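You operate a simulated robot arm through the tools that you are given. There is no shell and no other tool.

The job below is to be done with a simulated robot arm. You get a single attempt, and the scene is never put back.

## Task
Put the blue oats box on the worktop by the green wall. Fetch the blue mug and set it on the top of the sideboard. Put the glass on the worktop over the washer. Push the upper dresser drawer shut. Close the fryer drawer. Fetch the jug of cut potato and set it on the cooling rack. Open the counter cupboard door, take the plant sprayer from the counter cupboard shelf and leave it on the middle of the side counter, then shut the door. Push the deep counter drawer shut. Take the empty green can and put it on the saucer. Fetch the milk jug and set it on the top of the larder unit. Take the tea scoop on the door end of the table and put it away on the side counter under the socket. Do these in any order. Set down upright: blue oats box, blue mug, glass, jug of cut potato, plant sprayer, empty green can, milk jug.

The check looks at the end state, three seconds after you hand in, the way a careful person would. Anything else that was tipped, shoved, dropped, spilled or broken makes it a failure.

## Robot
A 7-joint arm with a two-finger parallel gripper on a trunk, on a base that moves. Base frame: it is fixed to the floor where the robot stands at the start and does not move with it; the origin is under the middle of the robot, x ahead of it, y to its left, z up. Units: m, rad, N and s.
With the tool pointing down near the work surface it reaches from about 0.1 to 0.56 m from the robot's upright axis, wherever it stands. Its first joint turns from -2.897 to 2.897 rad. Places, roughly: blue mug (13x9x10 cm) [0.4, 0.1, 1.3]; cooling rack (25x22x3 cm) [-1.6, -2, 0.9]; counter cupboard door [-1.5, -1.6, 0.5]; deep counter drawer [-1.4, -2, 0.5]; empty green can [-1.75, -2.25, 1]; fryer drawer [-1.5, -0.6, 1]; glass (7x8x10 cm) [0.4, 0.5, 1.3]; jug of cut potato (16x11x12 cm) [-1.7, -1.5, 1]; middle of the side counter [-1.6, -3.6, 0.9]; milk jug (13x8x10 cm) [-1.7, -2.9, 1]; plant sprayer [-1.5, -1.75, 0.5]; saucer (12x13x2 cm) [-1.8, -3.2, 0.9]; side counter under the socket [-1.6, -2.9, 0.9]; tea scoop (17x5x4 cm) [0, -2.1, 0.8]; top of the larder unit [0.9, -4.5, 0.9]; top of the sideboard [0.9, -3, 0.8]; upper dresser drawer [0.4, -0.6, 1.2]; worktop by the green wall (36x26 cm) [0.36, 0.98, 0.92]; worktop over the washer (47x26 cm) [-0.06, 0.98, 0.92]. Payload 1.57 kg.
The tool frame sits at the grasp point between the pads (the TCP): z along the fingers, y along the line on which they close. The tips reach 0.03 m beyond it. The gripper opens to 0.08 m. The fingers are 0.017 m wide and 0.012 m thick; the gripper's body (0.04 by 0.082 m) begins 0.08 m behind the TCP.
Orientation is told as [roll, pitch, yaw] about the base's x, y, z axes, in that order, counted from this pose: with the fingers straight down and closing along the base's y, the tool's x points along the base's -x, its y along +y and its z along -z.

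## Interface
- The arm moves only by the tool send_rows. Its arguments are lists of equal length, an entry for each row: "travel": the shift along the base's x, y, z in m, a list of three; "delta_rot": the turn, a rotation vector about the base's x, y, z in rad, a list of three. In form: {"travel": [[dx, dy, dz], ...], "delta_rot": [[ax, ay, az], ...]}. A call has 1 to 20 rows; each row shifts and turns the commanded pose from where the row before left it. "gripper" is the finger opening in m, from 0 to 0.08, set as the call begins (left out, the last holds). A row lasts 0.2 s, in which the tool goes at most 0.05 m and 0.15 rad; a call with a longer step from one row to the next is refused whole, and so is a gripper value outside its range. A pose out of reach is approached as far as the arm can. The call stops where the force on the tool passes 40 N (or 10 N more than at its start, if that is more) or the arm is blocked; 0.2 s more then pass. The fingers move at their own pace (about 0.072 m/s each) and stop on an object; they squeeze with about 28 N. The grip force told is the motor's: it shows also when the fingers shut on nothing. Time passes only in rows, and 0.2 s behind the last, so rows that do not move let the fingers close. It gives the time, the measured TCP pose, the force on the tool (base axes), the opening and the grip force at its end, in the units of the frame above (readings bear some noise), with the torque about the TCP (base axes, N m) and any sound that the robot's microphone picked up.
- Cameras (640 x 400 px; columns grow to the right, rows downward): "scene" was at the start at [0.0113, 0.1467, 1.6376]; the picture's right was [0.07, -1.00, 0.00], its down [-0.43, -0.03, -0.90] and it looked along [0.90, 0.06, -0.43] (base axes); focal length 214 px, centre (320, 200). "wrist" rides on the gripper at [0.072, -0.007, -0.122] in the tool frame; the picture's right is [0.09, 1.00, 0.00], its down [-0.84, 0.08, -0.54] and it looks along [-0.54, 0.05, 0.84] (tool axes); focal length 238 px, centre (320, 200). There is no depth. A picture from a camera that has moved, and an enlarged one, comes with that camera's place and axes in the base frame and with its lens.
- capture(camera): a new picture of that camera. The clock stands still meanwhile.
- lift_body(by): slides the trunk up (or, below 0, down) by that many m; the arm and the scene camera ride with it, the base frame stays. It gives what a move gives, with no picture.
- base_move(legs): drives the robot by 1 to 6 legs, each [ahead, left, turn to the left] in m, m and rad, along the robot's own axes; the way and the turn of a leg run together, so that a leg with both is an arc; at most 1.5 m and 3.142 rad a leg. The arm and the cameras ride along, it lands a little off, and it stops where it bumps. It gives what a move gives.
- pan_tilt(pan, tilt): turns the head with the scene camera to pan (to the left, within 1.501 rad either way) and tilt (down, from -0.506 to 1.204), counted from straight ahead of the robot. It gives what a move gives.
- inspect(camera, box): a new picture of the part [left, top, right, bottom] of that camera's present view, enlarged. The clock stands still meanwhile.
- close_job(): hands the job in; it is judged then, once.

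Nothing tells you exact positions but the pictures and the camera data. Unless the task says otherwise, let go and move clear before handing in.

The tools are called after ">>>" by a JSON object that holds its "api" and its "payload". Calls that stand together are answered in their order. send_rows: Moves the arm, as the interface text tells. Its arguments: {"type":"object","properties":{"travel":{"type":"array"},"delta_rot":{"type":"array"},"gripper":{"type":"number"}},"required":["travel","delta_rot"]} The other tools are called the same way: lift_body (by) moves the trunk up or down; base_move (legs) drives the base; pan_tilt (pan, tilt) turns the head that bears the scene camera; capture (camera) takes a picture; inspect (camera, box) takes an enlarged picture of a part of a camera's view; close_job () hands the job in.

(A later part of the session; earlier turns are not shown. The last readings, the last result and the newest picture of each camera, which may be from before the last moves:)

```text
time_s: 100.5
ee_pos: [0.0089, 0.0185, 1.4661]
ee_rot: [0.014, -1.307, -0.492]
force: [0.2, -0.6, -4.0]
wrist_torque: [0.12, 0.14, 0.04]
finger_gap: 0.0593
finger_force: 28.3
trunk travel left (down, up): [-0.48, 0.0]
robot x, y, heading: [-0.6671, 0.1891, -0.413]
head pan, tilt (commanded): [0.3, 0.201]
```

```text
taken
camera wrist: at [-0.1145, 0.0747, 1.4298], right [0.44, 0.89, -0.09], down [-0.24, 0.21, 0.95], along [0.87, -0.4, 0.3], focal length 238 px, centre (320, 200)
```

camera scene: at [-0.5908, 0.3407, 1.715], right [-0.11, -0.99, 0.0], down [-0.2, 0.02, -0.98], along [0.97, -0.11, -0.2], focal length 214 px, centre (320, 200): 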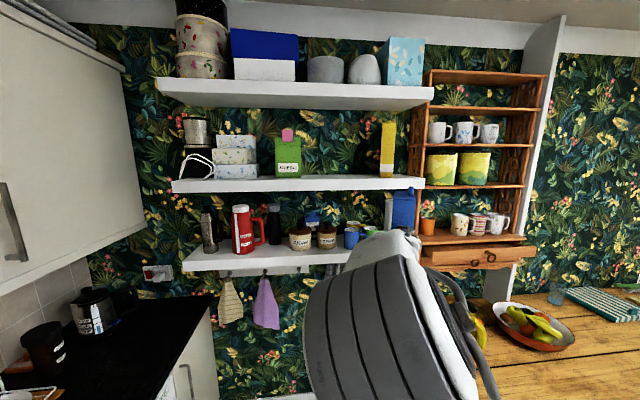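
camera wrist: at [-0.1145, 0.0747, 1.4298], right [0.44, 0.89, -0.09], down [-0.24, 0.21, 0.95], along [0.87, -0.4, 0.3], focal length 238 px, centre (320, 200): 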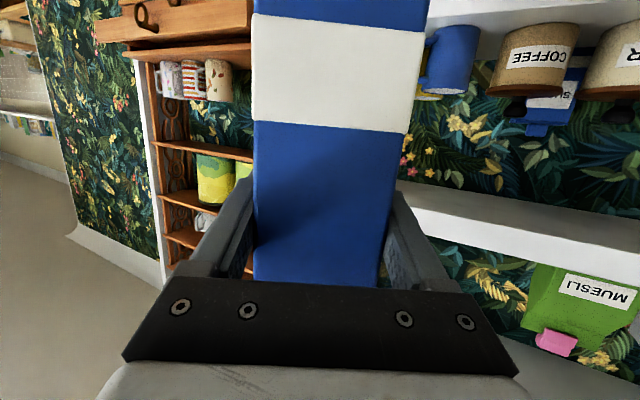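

The box is held upright at a comfortable height. Now I'll turn left to face the worktop corner by the green wall.

>>> {"api": "base_move", "payload": {"legs": [[0, 0, 1.46]]}}

>>> {"api": "pan_tilt", "payload": {"pan": 0.0, "tilt": 0.5}}

>>> {"api": "capture", "payload": {"camera": "scene"}}

>>> {"api": "capture", "payload": {"camera": "wrist"}}

```text
time_s: 105.7
ee_pos: [-0.4158, 0.842, 1.4673]
ee_rot: [0.011, -1.305, 0.965]
force: [0.4, -0.6, -4.1]
wrist_torque: [-0.14, 0.11, 0.0]
finger_gap: 0.0597
finger_force: 27.8
trunk travel left (down, up): [-0.48, 0.0]
robot x, y, heading: [-0.6712, 0.1913, 1.045]
head pan, tilt (commanded): [0.3, 0.201]
```

```text
time_s: 106.5
ee_pos: [-0.4173, 0.8417, 1.4677]
ee_rot: [0.011, -1.307, 0.965]
force: [0.5, 0.0, -4.0]
wrist_torque: [-0.16, 0.07, -0.02]
finger_gap: 0.0596
finger_force: 28.0
trunk travel left (down, up): [-0.48, 0.0]
robot x, y, heading: [-0.6725, 0.1933, 1.043]
head pan, tilt (commanded): [0.0, 0.499]
```

```text
taken
camera scene: at [-0.7824, 0.2717, 1.6873], right [0.86, -0.5, 0.0], down [-0.24, -0.41, -0.88], along [0.44, 0.76, -0.48], focal length 214 px, centre (320, 200)
```

scene: 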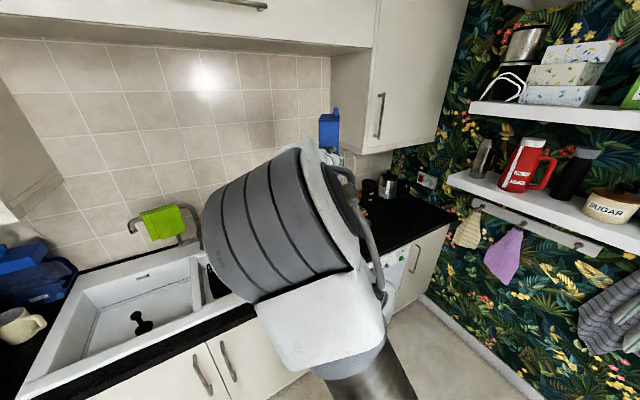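

```text
taken
camera wrist: at [-0.4875, 0.7248, 1.4296], right [-0.84, 0.54, -0.09], down [-0.23, -0.21, 0.95], along [0.49, 0.82, 0.3], focal length 238 px, centre (320, 200)
```

wrist: 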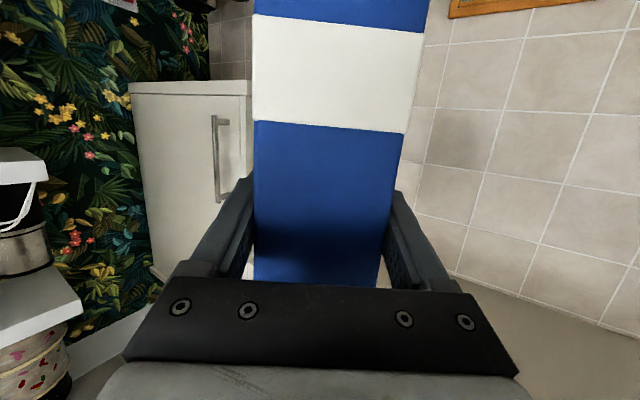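

There's a clear lane at y≈0.2 between the table and the worktop. I'll lower the trunk 20 cm and drive diagonally so the box ends over the corner.

>>> {"api": "lift_body", "payload": {"by": -0.2}}

>>> {"api": "base_move", "payload": {"legs": [[0.37, -0.5624, 0]]}}

>>> {"api": "pan_tilt", "payload": {"pan": 0.3, "tilt": 0.6}}

>>> {"api": "capture", "payload": {"camera": "scene"}}

>>> {"api": "capture", "payload": {"camera": "wrist"}}

```text
time_s: 108.6
ee_pos: [-0.4169, 0.8415, 1.2664]
ee_rot: [0.012, -1.306, 0.966]
force: [-0.4, 0.4, -3.4]
wrist_torque: [-0.1, 0.05, -0.01]
finger_gap: 0.0592
finger_force: 28.1
trunk travel left (down, up): [-0.28, 0.2]
robot x, y, heading: [-0.6666, 0.1925, 1.049]
head pan, tilt (commanded): [0.0, 0.499]
```

```text
time_s: 113.3
ee_pos: [0.2597, 0.8783, 1.2672]
ee_rot: [0.01, -1.304, 0.961]
force: [-0.2, 0.2, -5.3]
wrist_torque: [-0.11, 0.11, -0.01]
finger_gap: 0.0597
finger_force: 27.9
trunk travel left (down, up): [-0.28, 0.2]
robot x, y, heading: [0.0063, 0.2283, 1.035]
head pan, tilt (commanded): [0.0, 0.499]
```

```text
time_s: 114.1
ee_pos: [0.2579, 0.8777, 1.2657]
ee_rot: [0.009, -1.305, 0.96]
force: [-0.2, 0.1, -3.9]
wrist_torque: [-0.12, 0.08, -0.01]
finger_gap: 0.0597
finger_force: 27.4
trunk travel left (down, up): [-0.28, 0.2]
robot x, y, heading: [0.0104, 0.2303, 1.042]
head pan, tilt (commanded): [0.3, 0.6]
```

```text
taken
camera scene: at [-0.1348, 0.3171, 1.4782], right [0.97, -0.23, 0.0], down [-0.13, -0.55, -0.82], along [0.19, 0.8, -0.57], focal length 214 px, centre (320, 200)
```

scene: 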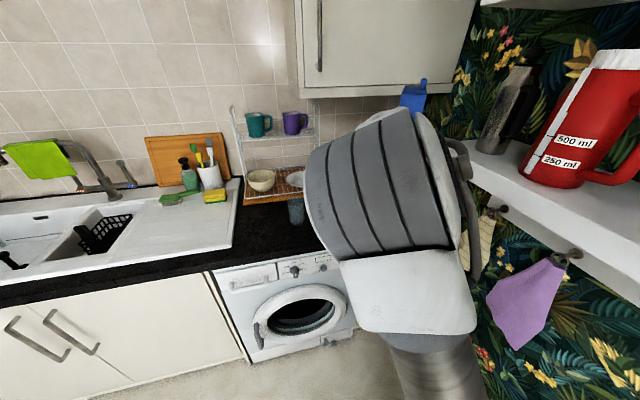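

```text
taken
camera wrist: at [0.188, 0.7613, 1.2295], right [-0.84, 0.54, -0.09], down [-0.23, -0.21, 0.95], along [0.5, 0.81, 0.3], focal length 238 px, centre (320, 200)
```

wrist: 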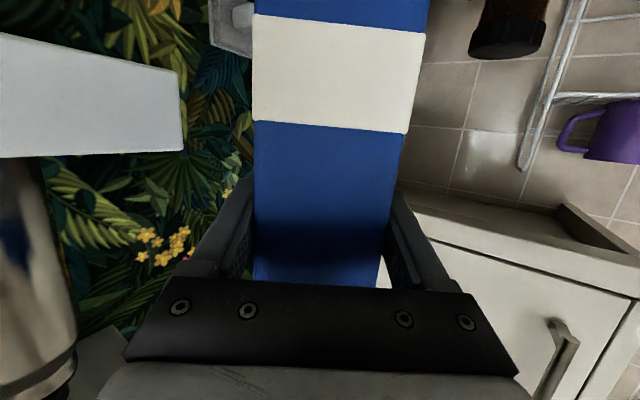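

The box is over the corner and well clear of the shelf end. I'll extend to (0.29, 0.94), then lower with the trunk to just above contact.

>>> {"api": "send_rows", "payload": {"travel": [[0.016, 0.031, 0], [0.016, 0.031, 0]], "delta_rot": [[0, 0, 0], [0, 0, 0]]}}

>>> {"api": "lift_body", "payload": {"by": -0.225}}

>>> {"api": "pan_tilt", "payload": {"pan": -0.1, "tilt": 0.4}}

>>> {"api": "capture", "payload": {"camera": "scene"}}

>>> {"api": "capture", "payload": {"camera": "wrist"}}

```text
time_s: 114.7
ee_pos: [0.291, 0.9414, 1.2669]
ee_rot: [0.012, -1.304, 0.958]
force: [-0.4, -0.7, -4.5]
wrist_torque: [-0.15, 0.1, -0.02]
finger_gap: 0.0597
finger_force: 28.2
trunk travel left (down, up): [-0.28, 0.2]
robot x, y, heading: [0.0083, 0.232, 1.038]
head pan, tilt (commanded): [0.3, 0.6]
```

```text
time_s: 117.1
ee_pos: [0.2918, 0.9399, 1.0421]
ee_rot: [0.009, -1.306, 0.96]
force: [0.0, -0.8, -4.8]
wrist_torque: [-0.13, 0.08, 0.01]
finger_gap: 0.0596
finger_force: 28.2
trunk travel left (down, up): [-0.055, 0.425]
robot x, y, heading: [0.0047, 0.229, 1.036]
head pan, tilt (commanded): [0.3, 0.6]
```

```text
time_s: 118.0
ee_pos: [0.2905, 0.9402, 1.0422]
ee_rot: [0.009, -1.306, 0.96]
force: [-1.5, -0.3, -4.7]
wrist_torque: [-0.12, 0.06, -0.01]
finger_gap: 0.06
finger_force: 28.4
trunk travel left (down, up): [-0.055, 0.425]
robot x, y, heading: [0.0042, 0.2296, 1.035]
head pan, tilt (commanded): [-0.099, 0.4]
```

```text
taken
camera scene: at [-0.1006, 0.3058, 1.2714], right [0.81, -0.59, 0.0], down [-0.23, -0.31, -0.92], along [0.54, 0.74, -0.39], focal length 214 px, centre (320, 200)
```

scene: 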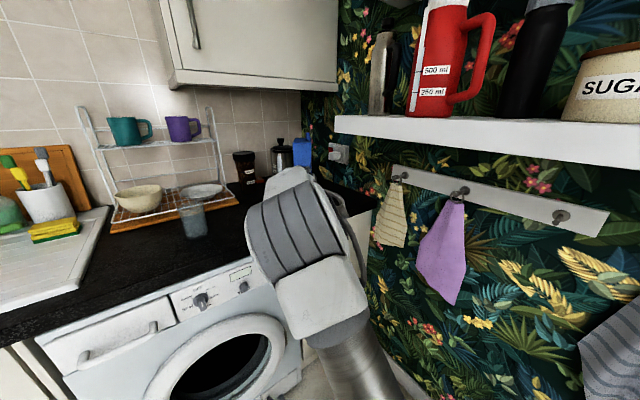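

```text
taken
camera wrist: at [0.2196, 0.8239, 1.0046], right [-0.84, 0.54, -0.09], down [-0.23, -0.21, 0.95], along [0.5, 0.81, 0.3], focal length 238 px, centre (320, 200)
```

wrist: 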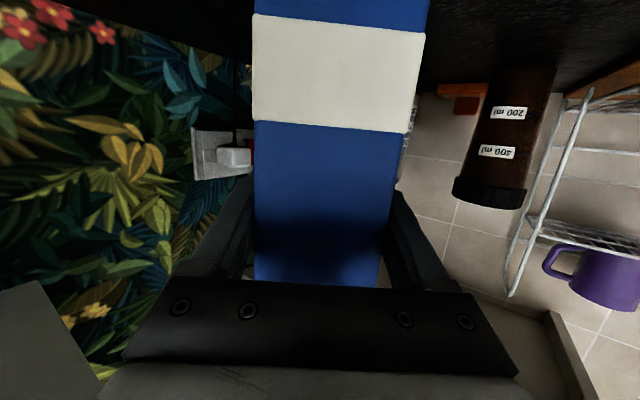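

Nothing is near the box's footprint. Lowering in small steps until contact.

>>> {"api": "send_rows", "payload": {"travel": [[0, 0, -0.01], [0, 0, -0.008]], "delta_rot": [[0, 0, 0], [0, 0, 0]]}}

>>> {"api": "send_rows", "payload": {"travel": [[0, 0, -0.004]], "delta_rot": [[0, 0, 0]]}}

>>> {"api": "send_rows", "payload": {"travel": [[0, 0, -0.003]], "delta_rot": [[0, 0, 0]]}}

```text
time_s: 118.6
ee_pos: [0.2908, 0.9404, 1.0229]
ee_rot: [0.01, -1.307, 0.96]
force: [-0.3, 0.0, -4.8]
wrist_torque: [-0.11, 0.06, -0.01]
finger_gap: 0.0597
finger_force: 27.4
trunk travel left (down, up): [-0.055, 0.425]
robot x, y, heading: [0.0024, 0.2288, 1.035]
head pan, tilt (commanded): [-0.099, 0.4]
```

```text
time_s: 119.0
ee_pos: [0.2911, 0.9399, 1.0206]
ee_rot: [0.012, -1.308, 0.959]
force: [0.5, 0.5, -4.7]
wrist_torque: [-0.16, 0.06, 0.01]
finger_gap: 0.0598
finger_force: 28.0
trunk travel left (down, up): [-0.055, 0.425]
robot x, y, heading: [0.0058, 0.2264, 1.035]
head pan, tilt (commanded): [-0.099, 0.4]
```

```text
time_s: 119.4
ee_pos: [0.29, 0.9409, 1.0164]
ee_rot: [0.01, -1.304, 0.961]
force: [-0.2, 0.3, -4.3]
wrist_torque: [-0.11, 0.11, 0.02]
finger_gap: 0.0594
finger_force: 28.2
trunk travel left (down, up): [-0.055, 0.425]
robot x, y, heading: [0.0082, 0.2312, 1.039]
head pan, tilt (commanded): [-0.099, 0.4]
```

>>> {"api": "send_rows", "payload": {"travel": [[0, 0, -0.003]], "delta_rot": [[0, 0, 0]]}}

>>> {"api": "send_rows", "payload": {"travel": [[0, 0, -0.003]], "delta_rot": [[0, 0, 0]]}}

>>> {"api": "send_rows", "payload": {"travel": [[0, 0, -0.002]], "delta_rot": [[0, 0, 0]]}}

```text
time_s: 119.8
ee_pos: [0.2911, 0.9414, 1.0136]
ee_rot: [0.008, -1.304, 0.961]
force: [0.4, -0.3, -5.1]
wrist_torque: [-0.13, 0.11, -0.03]
finger_gap: 0.0598
finger_force: 28.1
trunk travel left (down, up): [-0.055, 0.425]
robot x, y, heading: [0.0071, 0.2245, 1.033]
head pan, tilt (commanded): [-0.099, 0.4]
```

```text
time_s: 120.2
ee_pos: [0.2904, 0.9411, 1.0113]
ee_rot: [0.007, -1.306, 0.961]
force: [0.3, -0.2, -3.2]
wrist_torque: [-0.12, 0.09, 0.02]
finger_gap: 0.0597
finger_force: 28.2
trunk travel left (down, up): [-0.055, 0.425]
robot x, y, heading: [0.0091, 0.2257, 1.033]
head pan, tilt (commanded): [-0.099, 0.4]
```

```text
time_s: 120.6
ee_pos: [0.291, 0.9406, 1.0099]
ee_rot: [0.008, -1.305, 0.964]
force: [-0.2, -0.2, -4.5]
wrist_torque: [-0.11, 0.08, 0.0]
finger_gap: 0.0598
finger_force: 28.1
trunk travel left (down, up): [-0.055, 0.425]
robot x, y, heading: [0.0078, 0.2267, 1.041]
head pan, tilt (commanded): [-0.099, 0.4]
```

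>>> {"api": "send_rows", "payload": {"travel": [[0, 0, -0.003]], "delta_rot": [[0, 0, 0]]}}

>>> {"api": "send_rows", "payload": {"travel": [[0, 0, -0.003]], "delta_rot": [[0, 0, 0]]}}

```text
time_s: 121.0
ee_pos: [0.2894, 0.9407, 1.0058]
ee_rot: [0.01, -1.304, 0.96]
force: [1.2, 0.5, -4.2]
wrist_torque: [-0.14, 0.08, 0.02]
finger_gap: 0.0597
finger_force: 28.2
trunk travel left (down, up): [-0.055, 0.425]
robot x, y, heading: [0.0046, 0.2283, 1.037]
head pan, tilt (commanded): [-0.099, 0.4]
```

```text
time_s: 121.4
ee_pos: [0.2904, 0.9416, 1.0052]
ee_rot: [0.009, -1.307, 0.96]
force: [-0.2, -0.6, 0.1]
wrist_torque: [0.12, -0.18, -0.03]
finger_gap: 0.0599
finger_force: 27.6
trunk travel left (down, up): [-0.055, 0.425]
robot x, y, heading: [0.0067, 0.2248, 1.037]
head pan, tilt (commanded): [-0.099, 0.4]
```

The force went to zero, so the box is resting on the worktop. A hair lower, then release.

>>> {"api": "send_rows", "payload": {"travel": [[0, 0, -0.0015]], "delta_rot": [[0, 0, 0]]}}

>>> {"api": "send_rows", "payload": {"travel": [[0, 0, 0], [0, 0, 0], [0, 0, 0]], "delta_rot": [[0, 0, 0], [0, 0, 0], [0, 0, 0]], "gripper": 0.08}}

>>> {"api": "capture", "payload": {"camera": "wrist"}}

```text
time_s: 121.8
ee_pos: [0.291, 0.9404, 1.0039]
ee_rot: [0.012, -1.31, 0.961]
force: [0.2, -0.2, 4.4]
wrist_torque: [0.49, -0.68, -0.03]
finger_gap: 0.0597
finger_force: 28.3
trunk travel left (down, up): [-0.055, 0.425]
robot x, y, heading: [0.0035, 0.228, 1.036]
head pan, tilt (commanded): [-0.099, 0.4]
```

```text
time_s: 122.6
ee_pos: [0.2915, 0.9403, 1.0023]
ee_rot: [0.011, -1.306, 0.96]
force: [-0.4, -0.3, -1.0]
wrist_torque: [-0.01, 0.01, -0.04]
finger_gap: 0.08
finger_force: 0.1
trunk travel left (down, up): [-0.055, 0.425]
robot x, y, heading: [0.0085, 0.2233, 1.041]
head pan, tilt (commanded): [-0.099, 0.4]
```

```text
taken
camera wrist: at [0.2196, 0.8237, 0.9647], right [-0.84, 0.54, -0.09], down [-0.23, -0.21, 0.95], along [0.5, 0.81, 0.3], focal length 238 px, centre (320, 200)
```

wrist: 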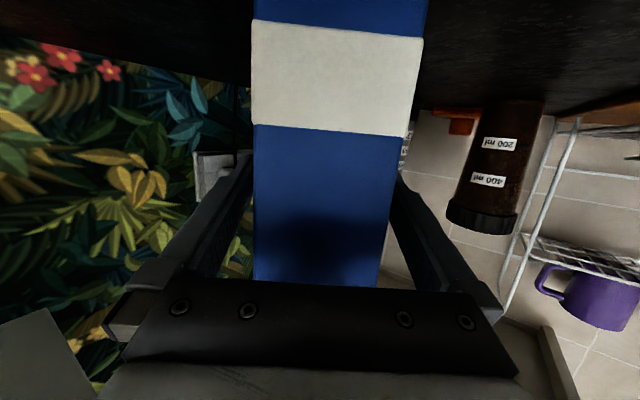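

>>> {"api": "send_rows", "payload": {"travel": [[-0.0111, -0.0158, 0.0052], [-0.0166, -0.0237, 0.0078], [-0.0166, -0.0237, 0.0078], [-0.0166, -0.0237, 0.0078], [-0.0166, -0.0237, 0.0078]], "delta_rot": [[0, 0, 0], [0, 0, 0], [0, 0, 0], [0, 0, 0], [0, 0, 0]]}}

>>> {"api": "capture", "payload": {"camera": "wrist"}}

>>> {"api": "capture", "payload": {"camera": "scene"}}

```text
time_s: 123.8
ee_pos: [0.2136, 0.829, 1.038]
ee_rot: [0.009, -1.306, 0.958]
force: [-0.3, -0.2, -0.9]
wrist_torque: [0.0, 0.0, 0.02]
finger_gap: 0.0797
finger_force: 0.0
trunk travel left (down, up): [-0.055, 0.425]
robot x, y, heading: [0.0083, 0.2294, 1.033]
head pan, tilt (commanded): [-0.099, 0.4]
```

```text
taken
camera wrist: at [0.1417, 0.7131, 1.0003], right [-0.84, 0.54, -0.09], down [-0.23, -0.21, 0.95], along [0.5, 0.81, 0.3], focal length 238 px, centre (320, 200)
```

wrist: 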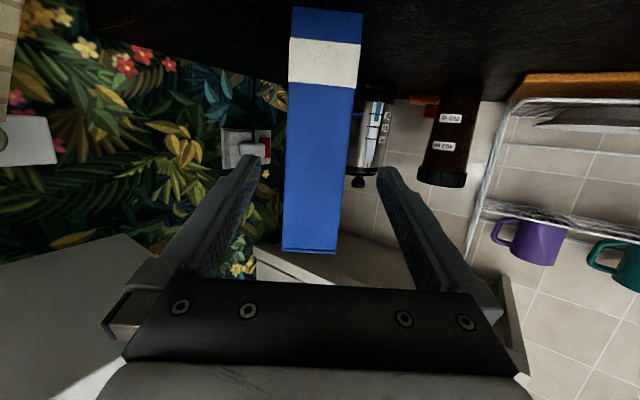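

```text
taken
camera scene: at [-0.1005, 0.3056, 1.2714], right [0.81, -0.59, 0.0], down [-0.23, -0.31, -0.92], along [0.54, 0.74, -0.39], focal length 214 px, centre (320, 200)
```

scene: 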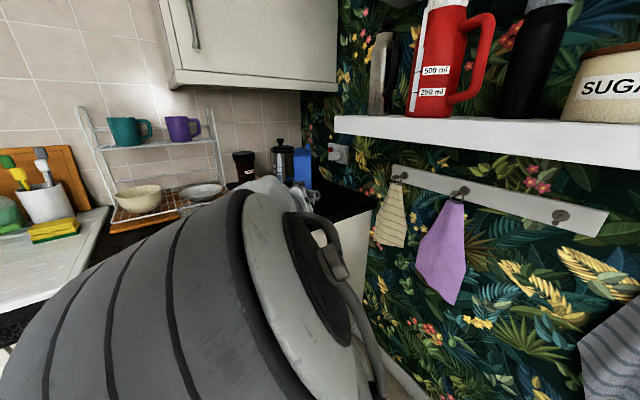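

The oats box stands upright on the worktop by the green wall. Next is the dresser drawer, so I'll back away, turn right and look at it.

>>> {"api": "base_move", "payload": {"legs": [[-0.1, 0.42, 0], [0, 0, -1.45]]}}

>>> {"api": "lift_body", "payload": {"by": 0.3}}

>>> {"api": "pan_tilt", "payload": {"pan": -0.3, "tilt": 0.3}}

>>> {"api": "capture", "payload": {"camera": "scene"}}

```text
time_s: 132.2
ee_pos: [0.2173, 0.2298, 1.0374]
ee_rot: [0.011, -1.304, -0.482]
force: [-0.2, 0.6, -0.2]
wrist_torque: [-0.02, 0.01, 0.01]
finger_gap: 0.08
finger_force: 0.1
trunk travel left (down, up): [-0.055, 0.425]
robot x, y, heading: [-0.4074, 0.3539, -0.404]
head pan, tilt (commanded): [-0.099, 0.4]
```

```text
time_s: 135.2
ee_pos: [0.2172, 0.2287, 1.3374]
ee_rot: [0.01, -1.304, -0.481]
force: [0.0, 0.2, 0.3]
wrist_torque: [0.03, -0.02, 0.03]
finger_gap: 0.0798
finger_force: 0.2
trunk travel left (down, up): [-0.355, 0.125]
robot x, y, heading: [-0.4058, 0.3542, -0.407]
head pan, tilt (commanded): [-0.099, 0.4]
```

```text
time_s: 135.9
ee_pos: [0.2185, 0.2287, 1.338]
ee_rot: [0.012, -1.306, -0.482]
force: [0.2, 1.0, 0.0]
wrist_torque: [-0.01, 0.02, 0.04]
finger_gap: 0.0799
finger_force: 0.0
trunk travel left (down, up): [-0.355, 0.125]
robot x, y, heading: [-0.4058, 0.3552, -0.401]
head pan, tilt (commanded): [-0.3, 0.3]
```

```text
taken
camera scene: at [-0.3538, 0.4562, 1.5806], right [-0.65, -0.76, 0.0], down [-0.23, 0.19, -0.96], along [0.73, -0.62, -0.3], focal length 214 px, centre (320, 200)
```

scene: 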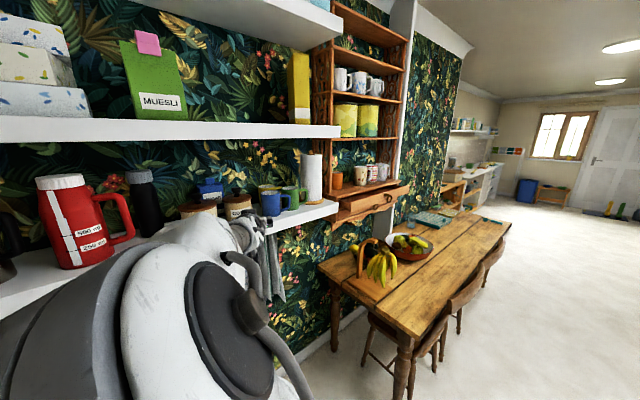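

I'll zoom in on the drawer to work out its front face and how far it is open.

>>> {"api": "inspect", "payload": {"camera": "scene", "box": [310, 150, 430, 240]}}

>>> {"api": "inspect", "payload": {"camera": "scene", "box": [300, 190, 540, 390]}}

```text
4.44 times, centred on (370, 195) of scene
camera zoom: at [-0.3538, 0.4562, 1.5806], right [-0.65, -0.76, 0.0], down [-0.23, 0.19, -0.96], along [0.73, -0.62, -0.3], focal length 953 px, centre (98, 222)
```

zoom: 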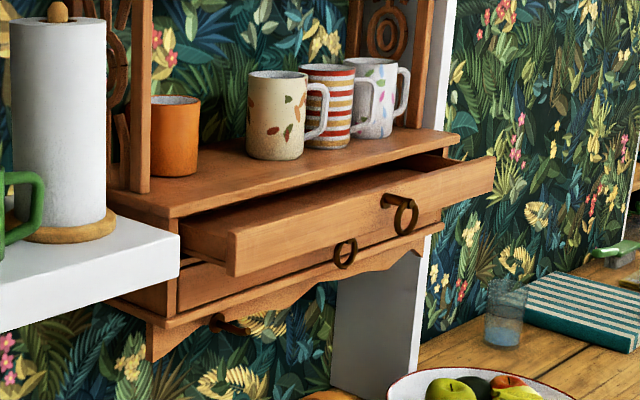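

```text
2.00 times, centred on (420, 290) of scene
camera zoom: at [-0.3538, 0.4562, 1.5806], right [-0.65, -0.76, 0.0], down [-0.23, 0.19, -0.96], along [0.73, -0.62, -0.3], focal length 429 px, centre (120, 20)
```

zoom: 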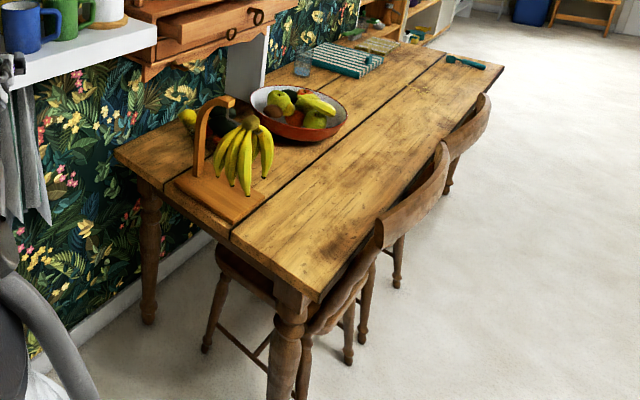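

The upper drawer's front is at about x=0.357, spanning y≈-0.36 to -0.95 at z≈1.21, open by roughly 6 cm. I'll reshape the arm so the closed fingers point along +x when the robot stands near its start spot facing diagonally.

>>> {"api": "send_rows", "payload": {"travel": [[-0.03, -0.03, 0], [-0.03, -0.032, 0], [-0.03, -0.032, 0], [-0.03, -0.032, 0], [-0.03, -0.032, 0], [-0.03, -0.032, 0], [-0.03, -0.032, 0], [-0.03, -0.031, 0]], "delta_rot": [[0, 0, 0.108], [0, 0, 0.108], [0, 0, 0.108], [0, 0, 0.108], [0, 0, 0.108], [0, 0, 0.108], [0, 0, 0.108], [0, 0, 0.108]], "gripper": 0.0}}

>>> {"api": "capture", "payload": {"camera": "scene"}}

```text
time_s: 137.7
ee_pos: [-0.0239, -0.0248, 1.3383]
ee_rot: [0.015, -1.306, 0.38]
force: [-0.4, -1.4, 0.2]
wrist_torque: [-0.02, 0.02, 0.03]
finger_gap: 0.0001
finger_force: 21.8
trunk travel left (down, up): [-0.355, 0.125]
robot x, y, heading: [-0.4093, 0.3533, -0.405]
head pan, tilt (commanded): [-0.3, 0.3]
```

```text
taken
camera scene: at [-0.3539, 0.4559, 1.5807], right [-0.65, -0.76, 0.0], down [-0.23, 0.19, -0.96], along [0.73, -0.62, -0.3], focal length 214 px, centre (320, 200)
```

scene: 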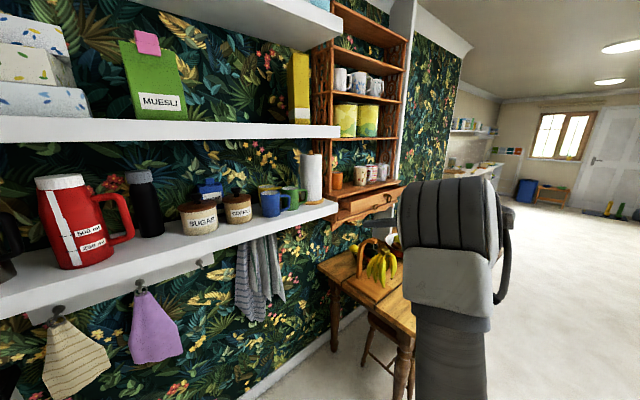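

>>> {"api": "lift_body", "payload": {"by": -0.11}}

>>> {"api": "base_move", "payload": {"legs": [[0, 0, -0.38], [0.53, 0.03, 0]]}}

>>> {"api": "pan_tilt", "payload": {"pan": 0.0, "tilt": 0.4}}

>>> {"api": "capture", "payload": {"camera": "scene"}}

>>> {"api": "capture", "payload": {"camera": "wrist"}}

```text
time_s: 139.2
ee_pos: [-0.0235, -0.0233, 1.228]
ee_rot: [0.01, -1.305, 0.382]
force: [0.0, -0.7, -0.1]
wrist_torque: [0.04, -0.02, 0.02]
finger_gap: 0.0001
finger_force: 20.8
trunk travel left (down, up): [-0.245, 0.235]
robot x, y, heading: [-0.4053, 0.3533, -0.407]
head pan, tilt (commanded): [-0.3, 0.3]
```

```text
time_s: 144.6
ee_pos: [0.2061, -0.4916, 1.2272]
ee_rot: [0.011, -1.305, 0.003]
force: [-0.2, -1.2, 0.1]
wrist_torque: [-0.01, 0.01, -0.02]
finger_gap: 0.0003
finger_force: 21.4
trunk travel left (down, up): [-0.245, 0.235]
robot x, y, heading: [-0.0071, 0.0015, -0.781]
head pan, tilt (commanded): [-0.3, 0.3]
```

```text
time_s: 145.4
ee_pos: [0.2068, -0.4921, 1.228]
ee_rot: [0.01, -1.307, 0.004]
force: [-0.7, 0.4, 0.2]
wrist_torque: [0.0, 0.02, -0.01]
finger_gap: 0.0001
finger_force: 21.5
trunk travel left (down, up): [-0.245, 0.235]
robot x, y, heading: [-0.0093, 0.005, -0.777]
head pan, tilt (commanded): [0.0, 0.4]
```

```text
taken
camera scene: at [0.0983, 0.0937, 1.4614], right [-0.71, -0.71, 0.0], down [-0.28, 0.27, -0.92], along [0.65, -0.65, -0.39], focal length 214 px, centre (320, 200)
```

scene: 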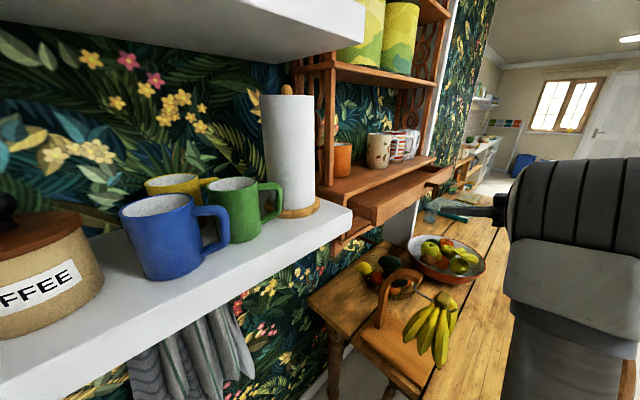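

```text
taken
camera wrist: at [0.0707, -0.5008, 1.1908], right [-0.04, 1.0, -0.09], down [-0.3, 0.07, 0.95], along [0.95, 0.06, 0.3], focal length 238 px, centre (320, 200)
```

wrist: 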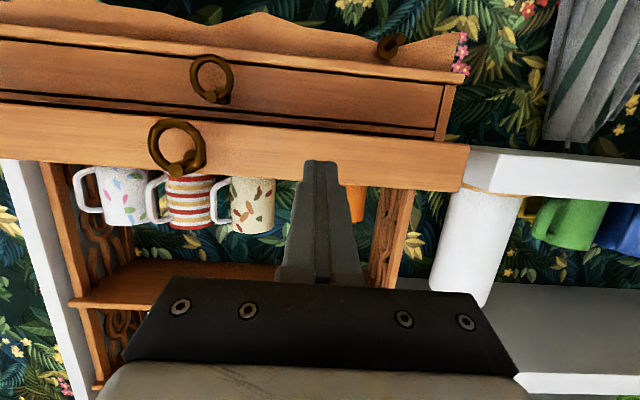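

The drawer front fills the wrist view, with the ring at about y=-0.64. I'll push at y≈-0.575, clear of the ring.

>>> {"api": "send_rows", "payload": {"travel": [[0, -0.042, 0], [0, -0.041, 0], [0.03, 0, 0], [0.03, 0, 0], [0.03, 0, 0]], "delta_rot": [[0, 0, 0], [0, 0, 0], [0, 0, 0], [0, 0, 0], [0, 0, 0]]}}

>>> {"api": "capture", "payload": {"camera": "wrist"}}

```text
time_s: 146.6
ee_pos: [0.2969, -0.5747, 1.2269]
ee_rot: [0.01, -1.304, 0.003]
force: [-0.5, 0.6, 0.0]
wrist_torque: [-0.01, 0.02, -0.03]
finger_gap: 0.0
finger_force: 21.0
trunk travel left (down, up): [-0.245, 0.235]
robot x, y, heading: [-0.0104, 0.0061, -0.78]
head pan, tilt (commanded): [0.0, 0.4]
```

```text
taken
camera wrist: at [0.1602, -0.5835, 1.1902], right [-0.04, 1.0, -0.09], down [-0.31, 0.07, 0.95], along [0.95, 0.06, 0.3], focal length 238 px, centre (320, 200)
```

wrist: 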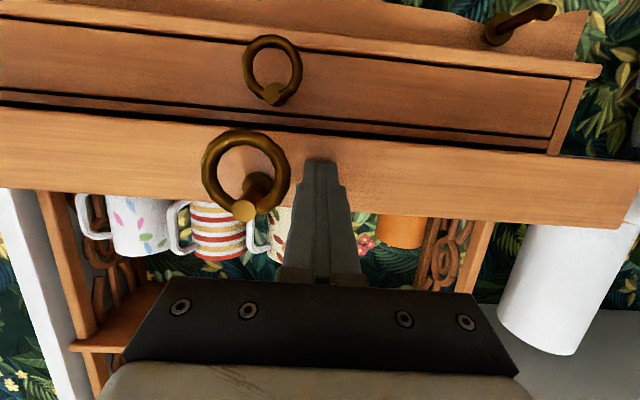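

>>> {"api": "send_rows", "payload": {"travel": [[0, 0.025, -0.003], [0.015, 0, 0], [0.015, 0, 0], [0.01, 0, 0], [0.01, 0, 0]], "delta_rot": [[0, 0, 0], [0, 0, 0], [0, 0, 0], [0, 0, 0], [0, 0, 0]]}}

>>> {"api": "capture", "payload": {"camera": "wrist"}}

```text
time_s: 147.8
ee_pos: [0.3471, -0.5498, 1.225]
ee_rot: [0.011, -1.306, 0.002]
force: [-0.2, -0.2, 1.0]
wrist_torque: [-0.02, -0.04, -0.03]
finger_gap: 0.0001
finger_force: 20.9
trunk travel left (down, up): [-0.245, 0.235]
robot x, y, heading: [-0.0103, 0.0023, -0.789]
head pan, tilt (commanded): [0.0, 0.4]
```

```text
taken
camera wrist: at [0.2109, -0.5586, 1.1878], right [-0.04, 1.0, -0.09], down [-0.3, 0.07, 0.95], along [0.95, 0.06, 0.3], focal length 238 px, centre (320, 200)
```

wrist: 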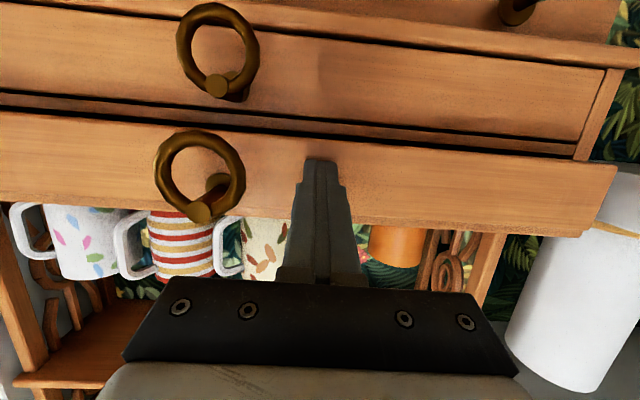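

The fingers are about at the panel. I'll keep pushing forward in small steps until it stops.

>>> {"api": "send_rows", "payload": {"travel": [[0.01, 0, 0], [0.01, 0, 0], [0.01, 0, 0], [0.01, 0, 0]], "delta_rot": [[0, 0, 0], [0, 0, 0], [0, 0, 0], [0, 0, 0]]}}

>>> {"api": "capture", "payload": {"camera": "wrist"}}

```text
time_s: 148.8
ee_pos: [0.3822, -0.5504, 1.2258]
ee_rot: [0.011, -1.304, 0.002]
force: [-16.5, 7.4, -0.7]
wrist_torque: [-0.06, 0.06, 0.25]
finger_gap: 0.0004
finger_force: 21.3
trunk travel left (down, up): [-0.245, 0.235]
robot x, y, heading: [-0.01, -0.0016, -0.781]
head pan, tilt (commanded): [0.0, 0.4]
```

```text
taken
camera wrist: at [0.2463, -0.5588, 1.1885], right [-0.04, 1.0, -0.09], down [-0.3, 0.07, 0.95], along [0.95, 0.06, 0.3], focal length 238 px, centre (320, 200)
```

wrist: 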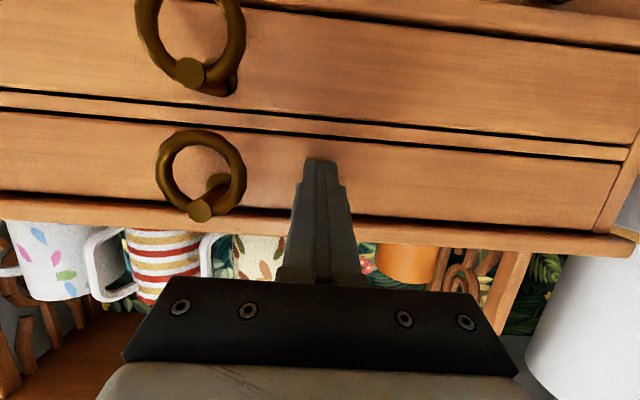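

The drawer front now looks flush in its frame and the push force has risen. One last nudge to be sure, then back off.

>>> {"api": "send_rows", "payload": {"travel": [[0.006, 0, 0]], "delta_rot": [[0, 0, 0]]}}

>>> {"api": "send_rows", "payload": {"travel": [[-0.02, 0, 0], [-0.04, 0, 0], [-0.045, 0, 0], [-0.045, 0, 0]], "delta_rot": [[0, 0, 0], [0, 0, 0], [0, 0, 0], [0, 0, 0]]}}

>>> {"api": "capture", "payload": {"camera": "wrist"}}

>>> {"api": "capture", "payload": {"camera": "scene"}}

```text
time_s: 149.2
ee_pos: [0.3813, -0.5506, 1.2248]
ee_rot: [0.01, -1.301, -0.002]
force: [-13.0, 5.7, 3.2]
wrist_torque: [-0.05, -0.11, 0.18]
finger_gap: 0.0001
finger_force: 21.6
trunk travel left (down, up): [-0.245, 0.235]
robot x, y, heading: [-0.0103, 0.0004, -0.787]
head pan, tilt (commanded): [0.0, 0.4]
stopped in row 1: the force on the tool passed its limit at 44 N (the readings are from after the stop); the commanded pose is now the measured one
```

```text
time_s: 150.2
ee_pos: [0.2352, -0.5514, 1.2247]
ee_rot: [0.015, -1.299, -0.002]
force: [-0.3, -0.5, 0.2]
wrist_torque: [0.02, -0.02, 0.01]
finger_gap: 0.0
finger_force: 21.1
trunk travel left (down, up): [-0.245, 0.235]
robot x, y, heading: [-0.0076, -0.0008, -0.784]
head pan, tilt (commanded): [0.0, 0.4]
```

```text
taken
camera wrist: at [0.0986, -0.5593, 1.1875], right [-0.04, 1.0, -0.08], down [-0.3, 0.07, 0.95], along [0.95, 0.06, 0.29], focal length 238 px, centre (320, 200)
```

wrist: 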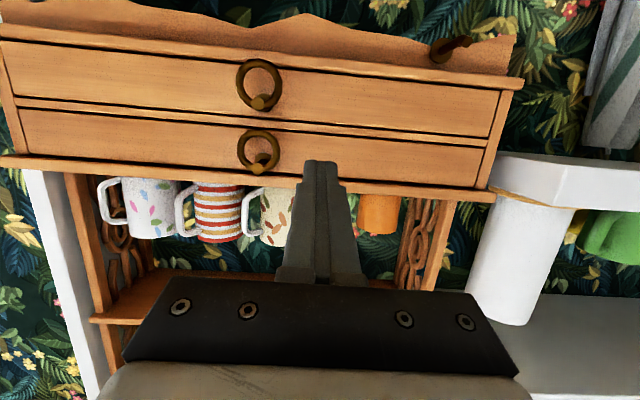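

```text
taken
camera scene: at [0.0981, 0.0938, 1.4614], right [-0.71, -0.71, 0.0], down [-0.28, 0.27, -0.92], along [0.65, -0.65, -0.39], focal length 214 px, centre (320, 200)
```

scene: 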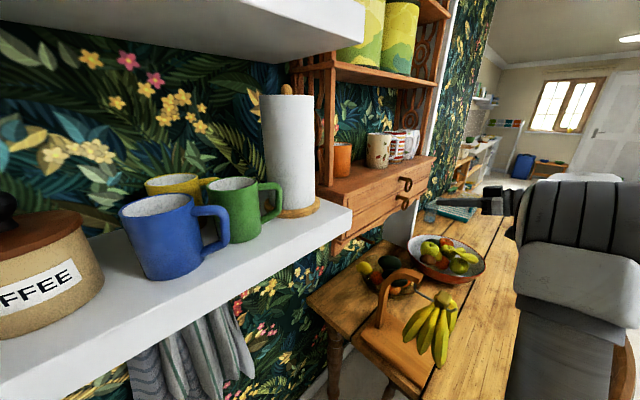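

The dresser drawer is shut flush. Now the blue mug: this is a close view of it, so I'll zoom in for precise geometry.

>>> {"api": "inspect", "payload": {"camera": "scene", "box": [60, 150, 300, 310]}}

```text
2.50 times, centred on (180, 230) of scene
camera zoom: at [0.0981, 0.0938, 1.4614], right [-0.71, -0.71, 0.0], down [-0.28, 0.27, -0.92], along [0.65, -0.65, -0.39], focal length 536 px, centre (670, 125)
```

zoom: 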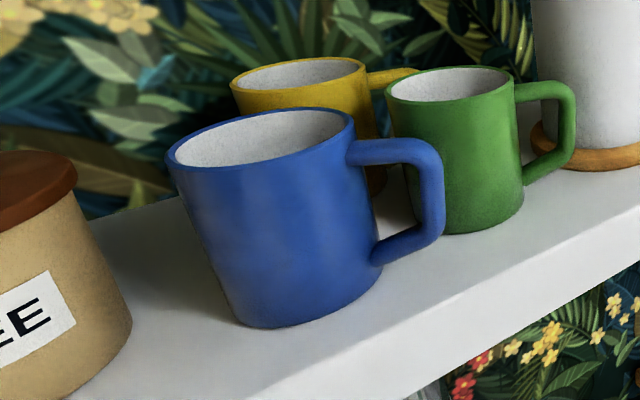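

The mug is centred at about (0.4225, 0.064) with an 80 mm rim near z=1.347, and its handle points toward the robot and right. It's too wide to span, so I'll take its left wall with one finger inside; first I'll back off and reorient the arm.

>>> {"api": "base_move", "payload": {"legs": [[-0.5, 0, 0], [0, 0, 0.784]]}}

>>> {"api": "lift_body", "payload": {"by": 0.2}}

>>> {"api": "send_rows", "payload": {"travel": [[-0.01, 0.03, 0.01], [-0.01, 0.035, 0.01], [0, 0.035, 0.01], [0, 0.035, 0.01], [0, 0.035, 0.01], [0, 0.035, 0.0], [0, 0.035, 0.0]], "delta_rot": [[0, 0, -0.11], [0, 0, -0.11], [0, 0, -0.11], [0, 0, -0.104], [-0.046, 0.125, 0], [-0.046, 0.125, 0], [-0.046, 0.125, 0]], "gripper": 0.08}}

>>> {"api": "pan_tilt", "payload": {"pan": -0.2, "tilt": 0.4}}

>>> {"api": "capture", "payload": {"camera": "scene"}}

>>> {"api": "capture", "payload": {"camera": "wrist"}}

```text
time_s: 156.7
ee_pos: [0.2002, 0.1368, 1.2237]
ee_rot: [0.015, -1.299, 0.776]
force: [0.0, 0.0, 0.9]
wrist_torque: [-0.03, 0.04, 0.04]
finger_gap: 0.0001
finger_force: 21.4
trunk travel left (down, up): [-0.245, 0.235]
robot x, y, heading: [-0.3609, 0.355, -0.004]
head pan, tilt (commanded): [0.0, 0.4]
```

```text
time_s: 158.9
ee_pos: [0.1991, 0.136, 1.4237]
ee_rot: [0.016, -1.299, 0.775]
force: [0.2, 0.0, -0.2]
wrist_torque: [0.01, 0.01, -0.01]
finger_gap: 0.0
finger_force: 21.3
trunk travel left (down, up): [-0.445, 0.035]
robot x, y, heading: [-0.3598, 0.3553, -0.001]
head pan, tilt (commanded): [0.0, 0.4]
```

```text
time_s: 160.5
ee_pos: [0.1815, 0.3751, 1.4735]
ee_rot: [0.008, -0.898, 0.351]
force: [0.8, 0.0, 0.1]
wrist_torque: [0.0, -0.03, -0.01]
finger_gap: 0.0802
finger_force: 0.0
trunk travel left (down, up): [-0.445, 0.035]
robot x, y, heading: [-0.3674, 0.3585, -0.004]
head pan, tilt (commanded): [0.0, 0.4]
```

```text
time_s: 161.2
ee_pos: [0.1806, 0.3742, 1.4738]
ee_rot: [0.011, -0.9, 0.35]
force: [0.3, -1.4, 0.6]
wrist_torque: [0.02, -0.01, -0.04]
finger_gap: 0.0799
finger_force: 0.1
trunk travel left (down, up): [-0.445, 0.035]
robot x, y, heading: [-0.3636, 0.3586, -0.004]
head pan, tilt (commanded): [-0.201, 0.4]
```

```text
taken
camera scene: at [-0.3534, 0.4793, 1.6614], right [-0.2, -0.98, 0.0], down [-0.38, 0.08, -0.92], along [0.9, -0.18, -0.39], focal length 214 px, centre (320, 200)
```

scene: 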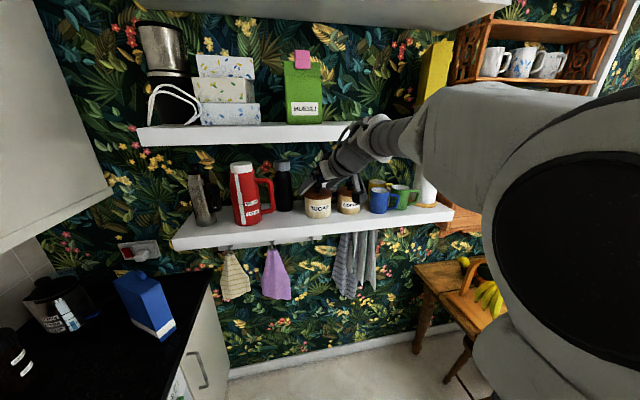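

```text
taken
camera wrist: at [0.0518, 0.3195, 1.4931], right [-0.4, 0.91, -0.07], down [0.06, 0.1, 0.99], along [0.91, 0.39, -0.1], focal length 238 px, centre (320, 200)
```

wrist: 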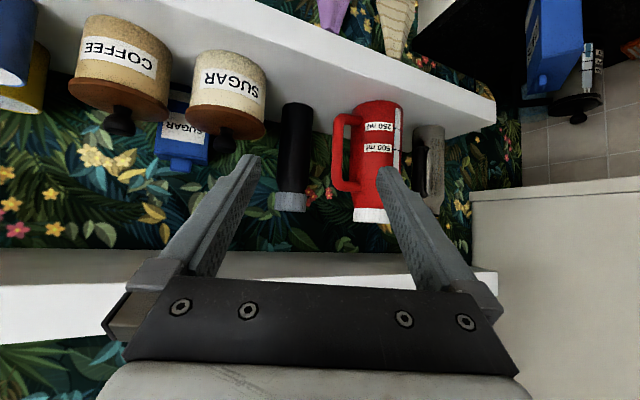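

The oats box is visible standing on the worktop behind. I'll slide the base right and forward until the tool is in front of the mug.

>>> {"api": "base_move", "payload": {"legs": [[0, -0.34, 0], [0.12, 0, 0]]}}

>>> {"api": "send_rows", "payload": {"travel": [[0.0, 0.015, -0.02], [0, 0.015, -0.02]], "delta_rot": [[-0.0223, 0.061, 0], [-0.0223, 0.061, 0]]}}

>>> {"api": "capture", "payload": {"camera": "wrist"}}

>>> {"api": "inspect", "payload": {"camera": "scene", "box": [200, 100, 500, 290]}}

```text
time_s: 165.4
ee_pos: [0.2994, 0.0296, 1.4735]
ee_rot: [0.01, -0.899, 0.347]
force: [-0.4, 1.0, 0.3]
wrist_torque: [0.0, 0.0, 0.0]
finger_gap: 0.0801
finger_force: 0.0
trunk travel left (down, up): [-0.445, 0.035]
robot x, y, heading: [-0.2486, 0.0173, -0.005]
head pan, tilt (commanded): [-0.201, 0.4]
```

```text
time_s: 166.0
ee_pos: [0.2987, 0.0598, 1.4329]
ee_rot: [0.008, -0.769, 0.347]
force: [0.4, -0.6, -0.5]
wrist_torque: [0.02, -0.02, 0.0]
finger_gap: 0.0797
finger_force: 0.0
trunk travel left (down, up): [-0.445, 0.035]
robot x, y, heading: [-0.2415, 0.0147, -0.005]
head pan, tilt (commanded): [-0.201, 0.4]
```

```text
taken
camera wrist: at [0.1749, 0.0059, 1.471], right [-0.41, 0.91, -0.06], down [0.19, 0.14, 0.97], along [0.89, 0.38, -0.23], focal length 238 px, centre (320, 200)
```

wrist: 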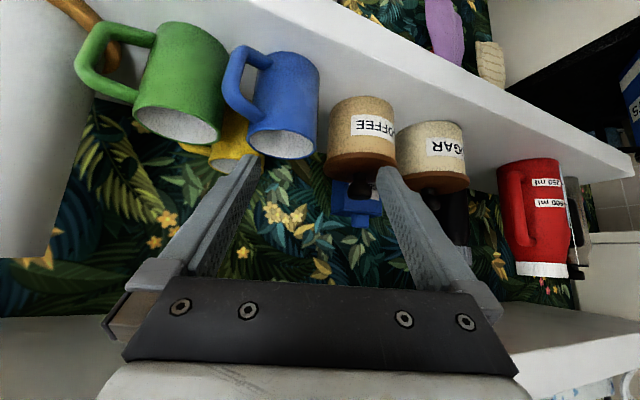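

```text
2.11 times, centred on (350, 195) of scene
camera zoom: at [-0.234, 0.1357, 1.6614], right [-0.2, -0.98, 0.0], down [-0.38, 0.08, -0.92], along [0.9, -0.19, -0.39], focal length 452 px, centre (257, 210)
```

zoom: 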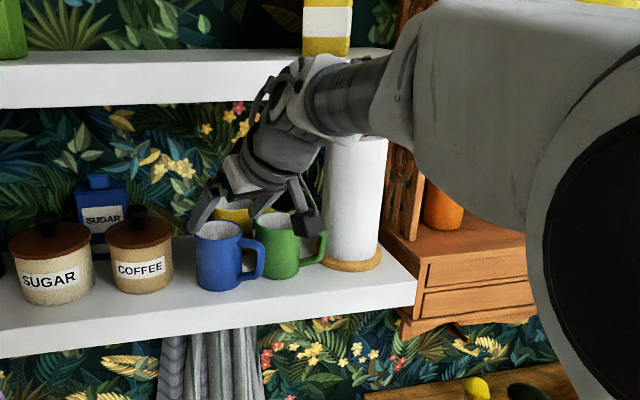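

>>> {"api": "inspect", "payload": {"camera": "wrist", "box": [200, 30, 360, 180]}}

```text
2.67 times, centred on (280, 105) of wrist
camera zoom: at [0.1749, 0.0059, 1.471], right [-0.41, 0.91, -0.06], down [0.19, 0.14, 0.97], along [0.89, 0.38, -0.23], focal length 636 px, centre (427, 453)
```

zoom: 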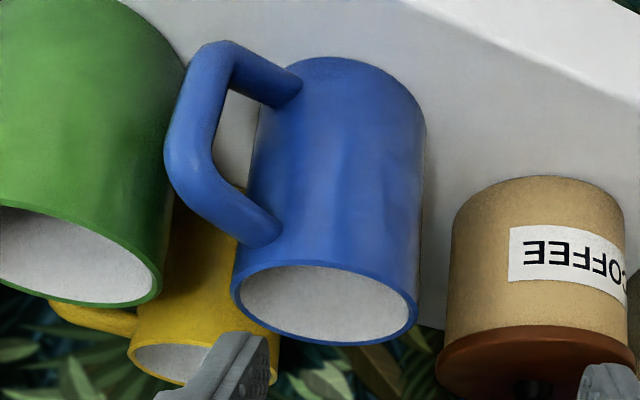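

The mug rim comes out at about (0.427, 0.063) with a radius near 40 mm. I'll steepen the tool to about 55°, narrow the opening to 35 mm and move to a pre-grasp above its left wall.

>>> {"api": "send_rows", "payload": {"travel": [[0.0135, 0.0043, 0.0], [0.0135, 0.0043, 0.0], [0.0135, 0.0042, 0.0]], "delta_rot": [[-0.027, 0.0743, 0], [-0.027, 0.0743, 0], [0, 0, 0]], "gripper": 0.035}}

>>> {"api": "capture", "payload": {"camera": "wrist"}}

>>> {"api": "inspect", "payload": {"camera": "wrist", "box": [220, 60, 400, 210]}}

>>> {"api": "capture", "payload": {"camera": "scene"}}

```text
time_s: 166.8
ee_pos: [0.3411, 0.0727, 1.4326]
ee_rot: [0.008, -0.61, 0.349]
force: [1.0, -0.5, 0.0]
wrist_torque: [-0.01, -0.03, 0.01]
finger_gap: 0.0348
finger_force: 0.0
trunk travel left (down, up): [-0.445, 0.035]
robot x, y, heading: [-0.2444, 0.0179, -0.004]
head pan, tilt (commanded): [-0.201, 0.4]
```

```text
taken
camera wrist: at [0.2225, 0.0212, 1.4922], right [-0.41, 0.91, -0.05], down [0.33, 0.2, 0.92], along [0.85, 0.37, -0.38], focal length 238 px, centre (320, 200)
```

wrist: 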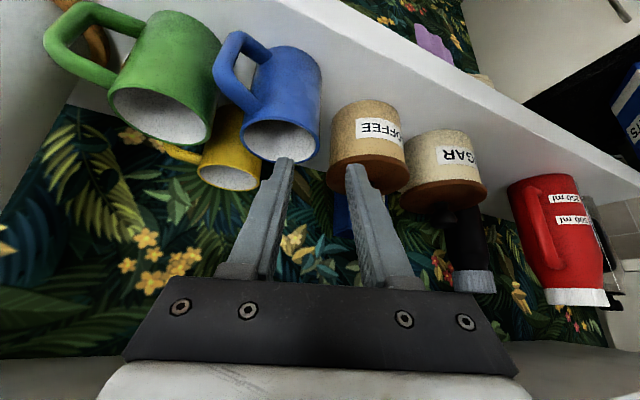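

```text
2.67 times, centred on (310, 135) of wrist
camera zoom: at [0.2225, 0.0212, 1.4922], right [-0.41, 0.91, -0.05], down [0.33, 0.2, 0.92], along [0.85, 0.37, -0.38], focal length 636 px, centre (347, 373)
```

zoom: 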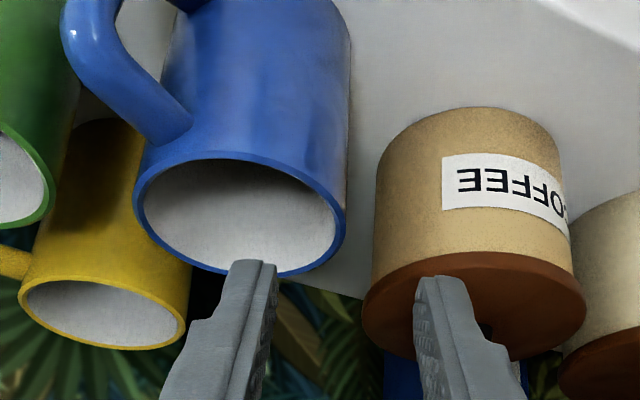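

```text
taken
camera scene: at [-0.2341, 0.1355, 1.6614], right [-0.2, -0.98, 0.0], down [-0.38, 0.08, -0.92], along [0.9, -0.19, -0.39], focal length 214 px, centre (320, 200)
```

scene: 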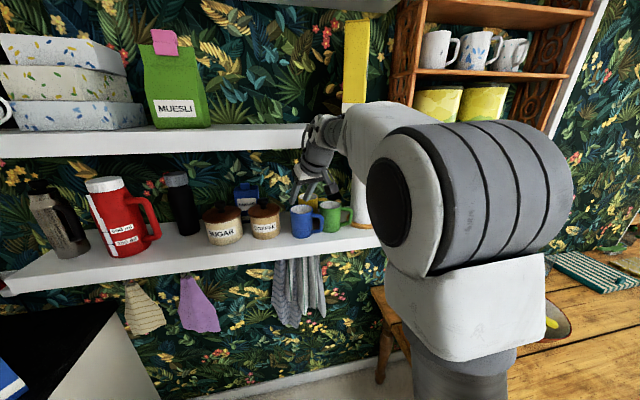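

The left wall lies on the tool axis, so only a small correction is needed. I'll descend two thirds of the way and check before inserting the finger.

>>> {"api": "send_rows", "payload": {"travel": [[0.006, -0.0005, 0.0], [0.0181, 0.0066, -0.0275], [0.0151, 0.0055, -0.0229]], "delta_rot": [[0, 0, 0], [0, 0, 0], [0, 0, 0]]}}

>>> {"api": "capture", "payload": {"camera": "wrist"}}

>>> {"api": "inspect", "payload": {"camera": "wrist", "box": [220, 80, 400, 230]}}

```text
time_s: 167.6
ee_pos: [0.38, 0.0847, 1.3831]
ee_rot: [0.008, -0.611, 0.346]
force: [0.1, 0.7, 0.3]
wrist_torque: [-0.01, -0.02, -0.01]
finger_gap: 0.0349
finger_force: 0.0
trunk travel left (down, up): [-0.445, 0.035]
robot x, y, heading: [-0.2492, 0.014, -0.003]
head pan, tilt (commanded): [-0.201, 0.4]
```

```text
taken
camera wrist: at [0.2618, 0.0333, 1.4418], right [-0.41, 0.91, -0.05], down [0.33, 0.2, 0.92], along [0.85, 0.37, -0.38], focal length 238 px, centre (320, 200)
```

wrist: 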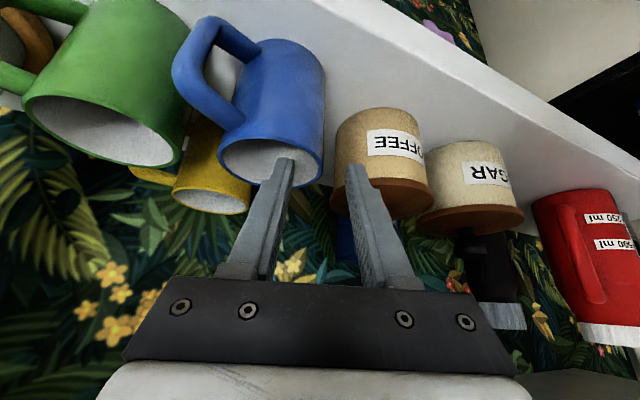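

```text
2.67 times, centred on (310, 155) of wrist
camera zoom: at [0.2618, 0.0333, 1.4418], right [-0.41, 0.91, -0.05], down [0.33, 0.2, 0.92], along [0.85, 0.37, -0.38], focal length 636 px, centre (347, 320)
```

zoom: 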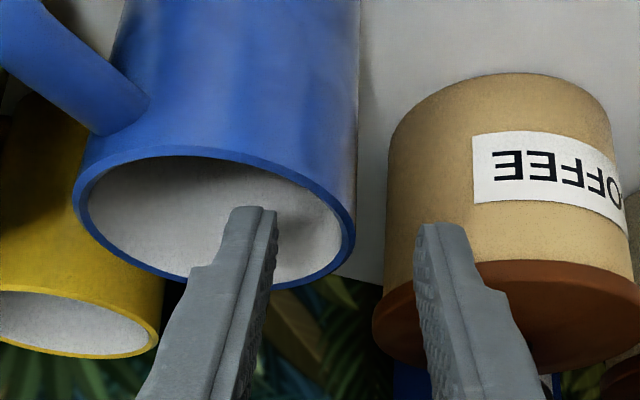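

The inner finger is entering the mug opening and the outer one clears the coffee jar. I'll narrow to 28 mm for more margin and complete the insertion.

>>> {"api": "send_rows", "payload": {"travel": [[0, 0, 0], [0.007, 0.0025, -0.011], [0.007, 0.0025, -0.011]], "delta_rot": [[0, 0, 0], [0, 0, 0], [0, 0, 0]], "gripper": 0.028}}

>>> {"api": "inspect", "payload": {"camera": "wrist", "box": [220, 80, 400, 230]}}

```text
time_s: 168.4
ee_pos: [0.3923, 0.0892, 1.3614]
ee_rot: [0.008, -0.611, 0.348]
force: [-0.6, 0.6, -0.5]
wrist_torque: [0.01, -0.02, 0.0]
finger_gap: 0.0281
finger_force: 0.0
trunk travel left (down, up): [-0.445, 0.035]
robot x, y, heading: [-0.2433, 0.0133, -0.007]
head pan, tilt (commanded): [-0.201, 0.4]
```

```text
2.67 times, centred on (310, 155) of wrist
camera zoom: at [0.2756, 0.0378, 1.4199], right [-0.41, 0.91, -0.05], down [0.33, 0.2, 0.92], along [0.85, 0.37, -0.38], focal length 636 px, centre (347, 320)
```

zoom: 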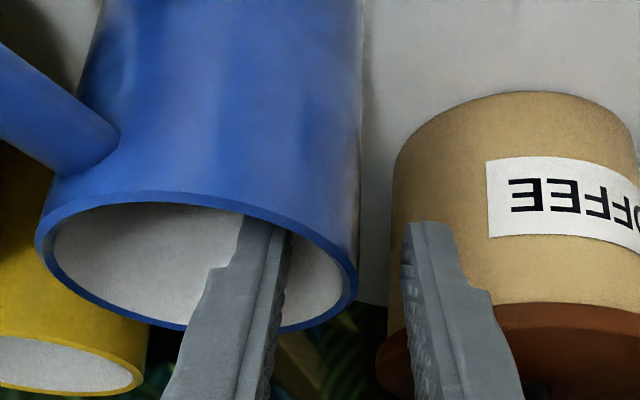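

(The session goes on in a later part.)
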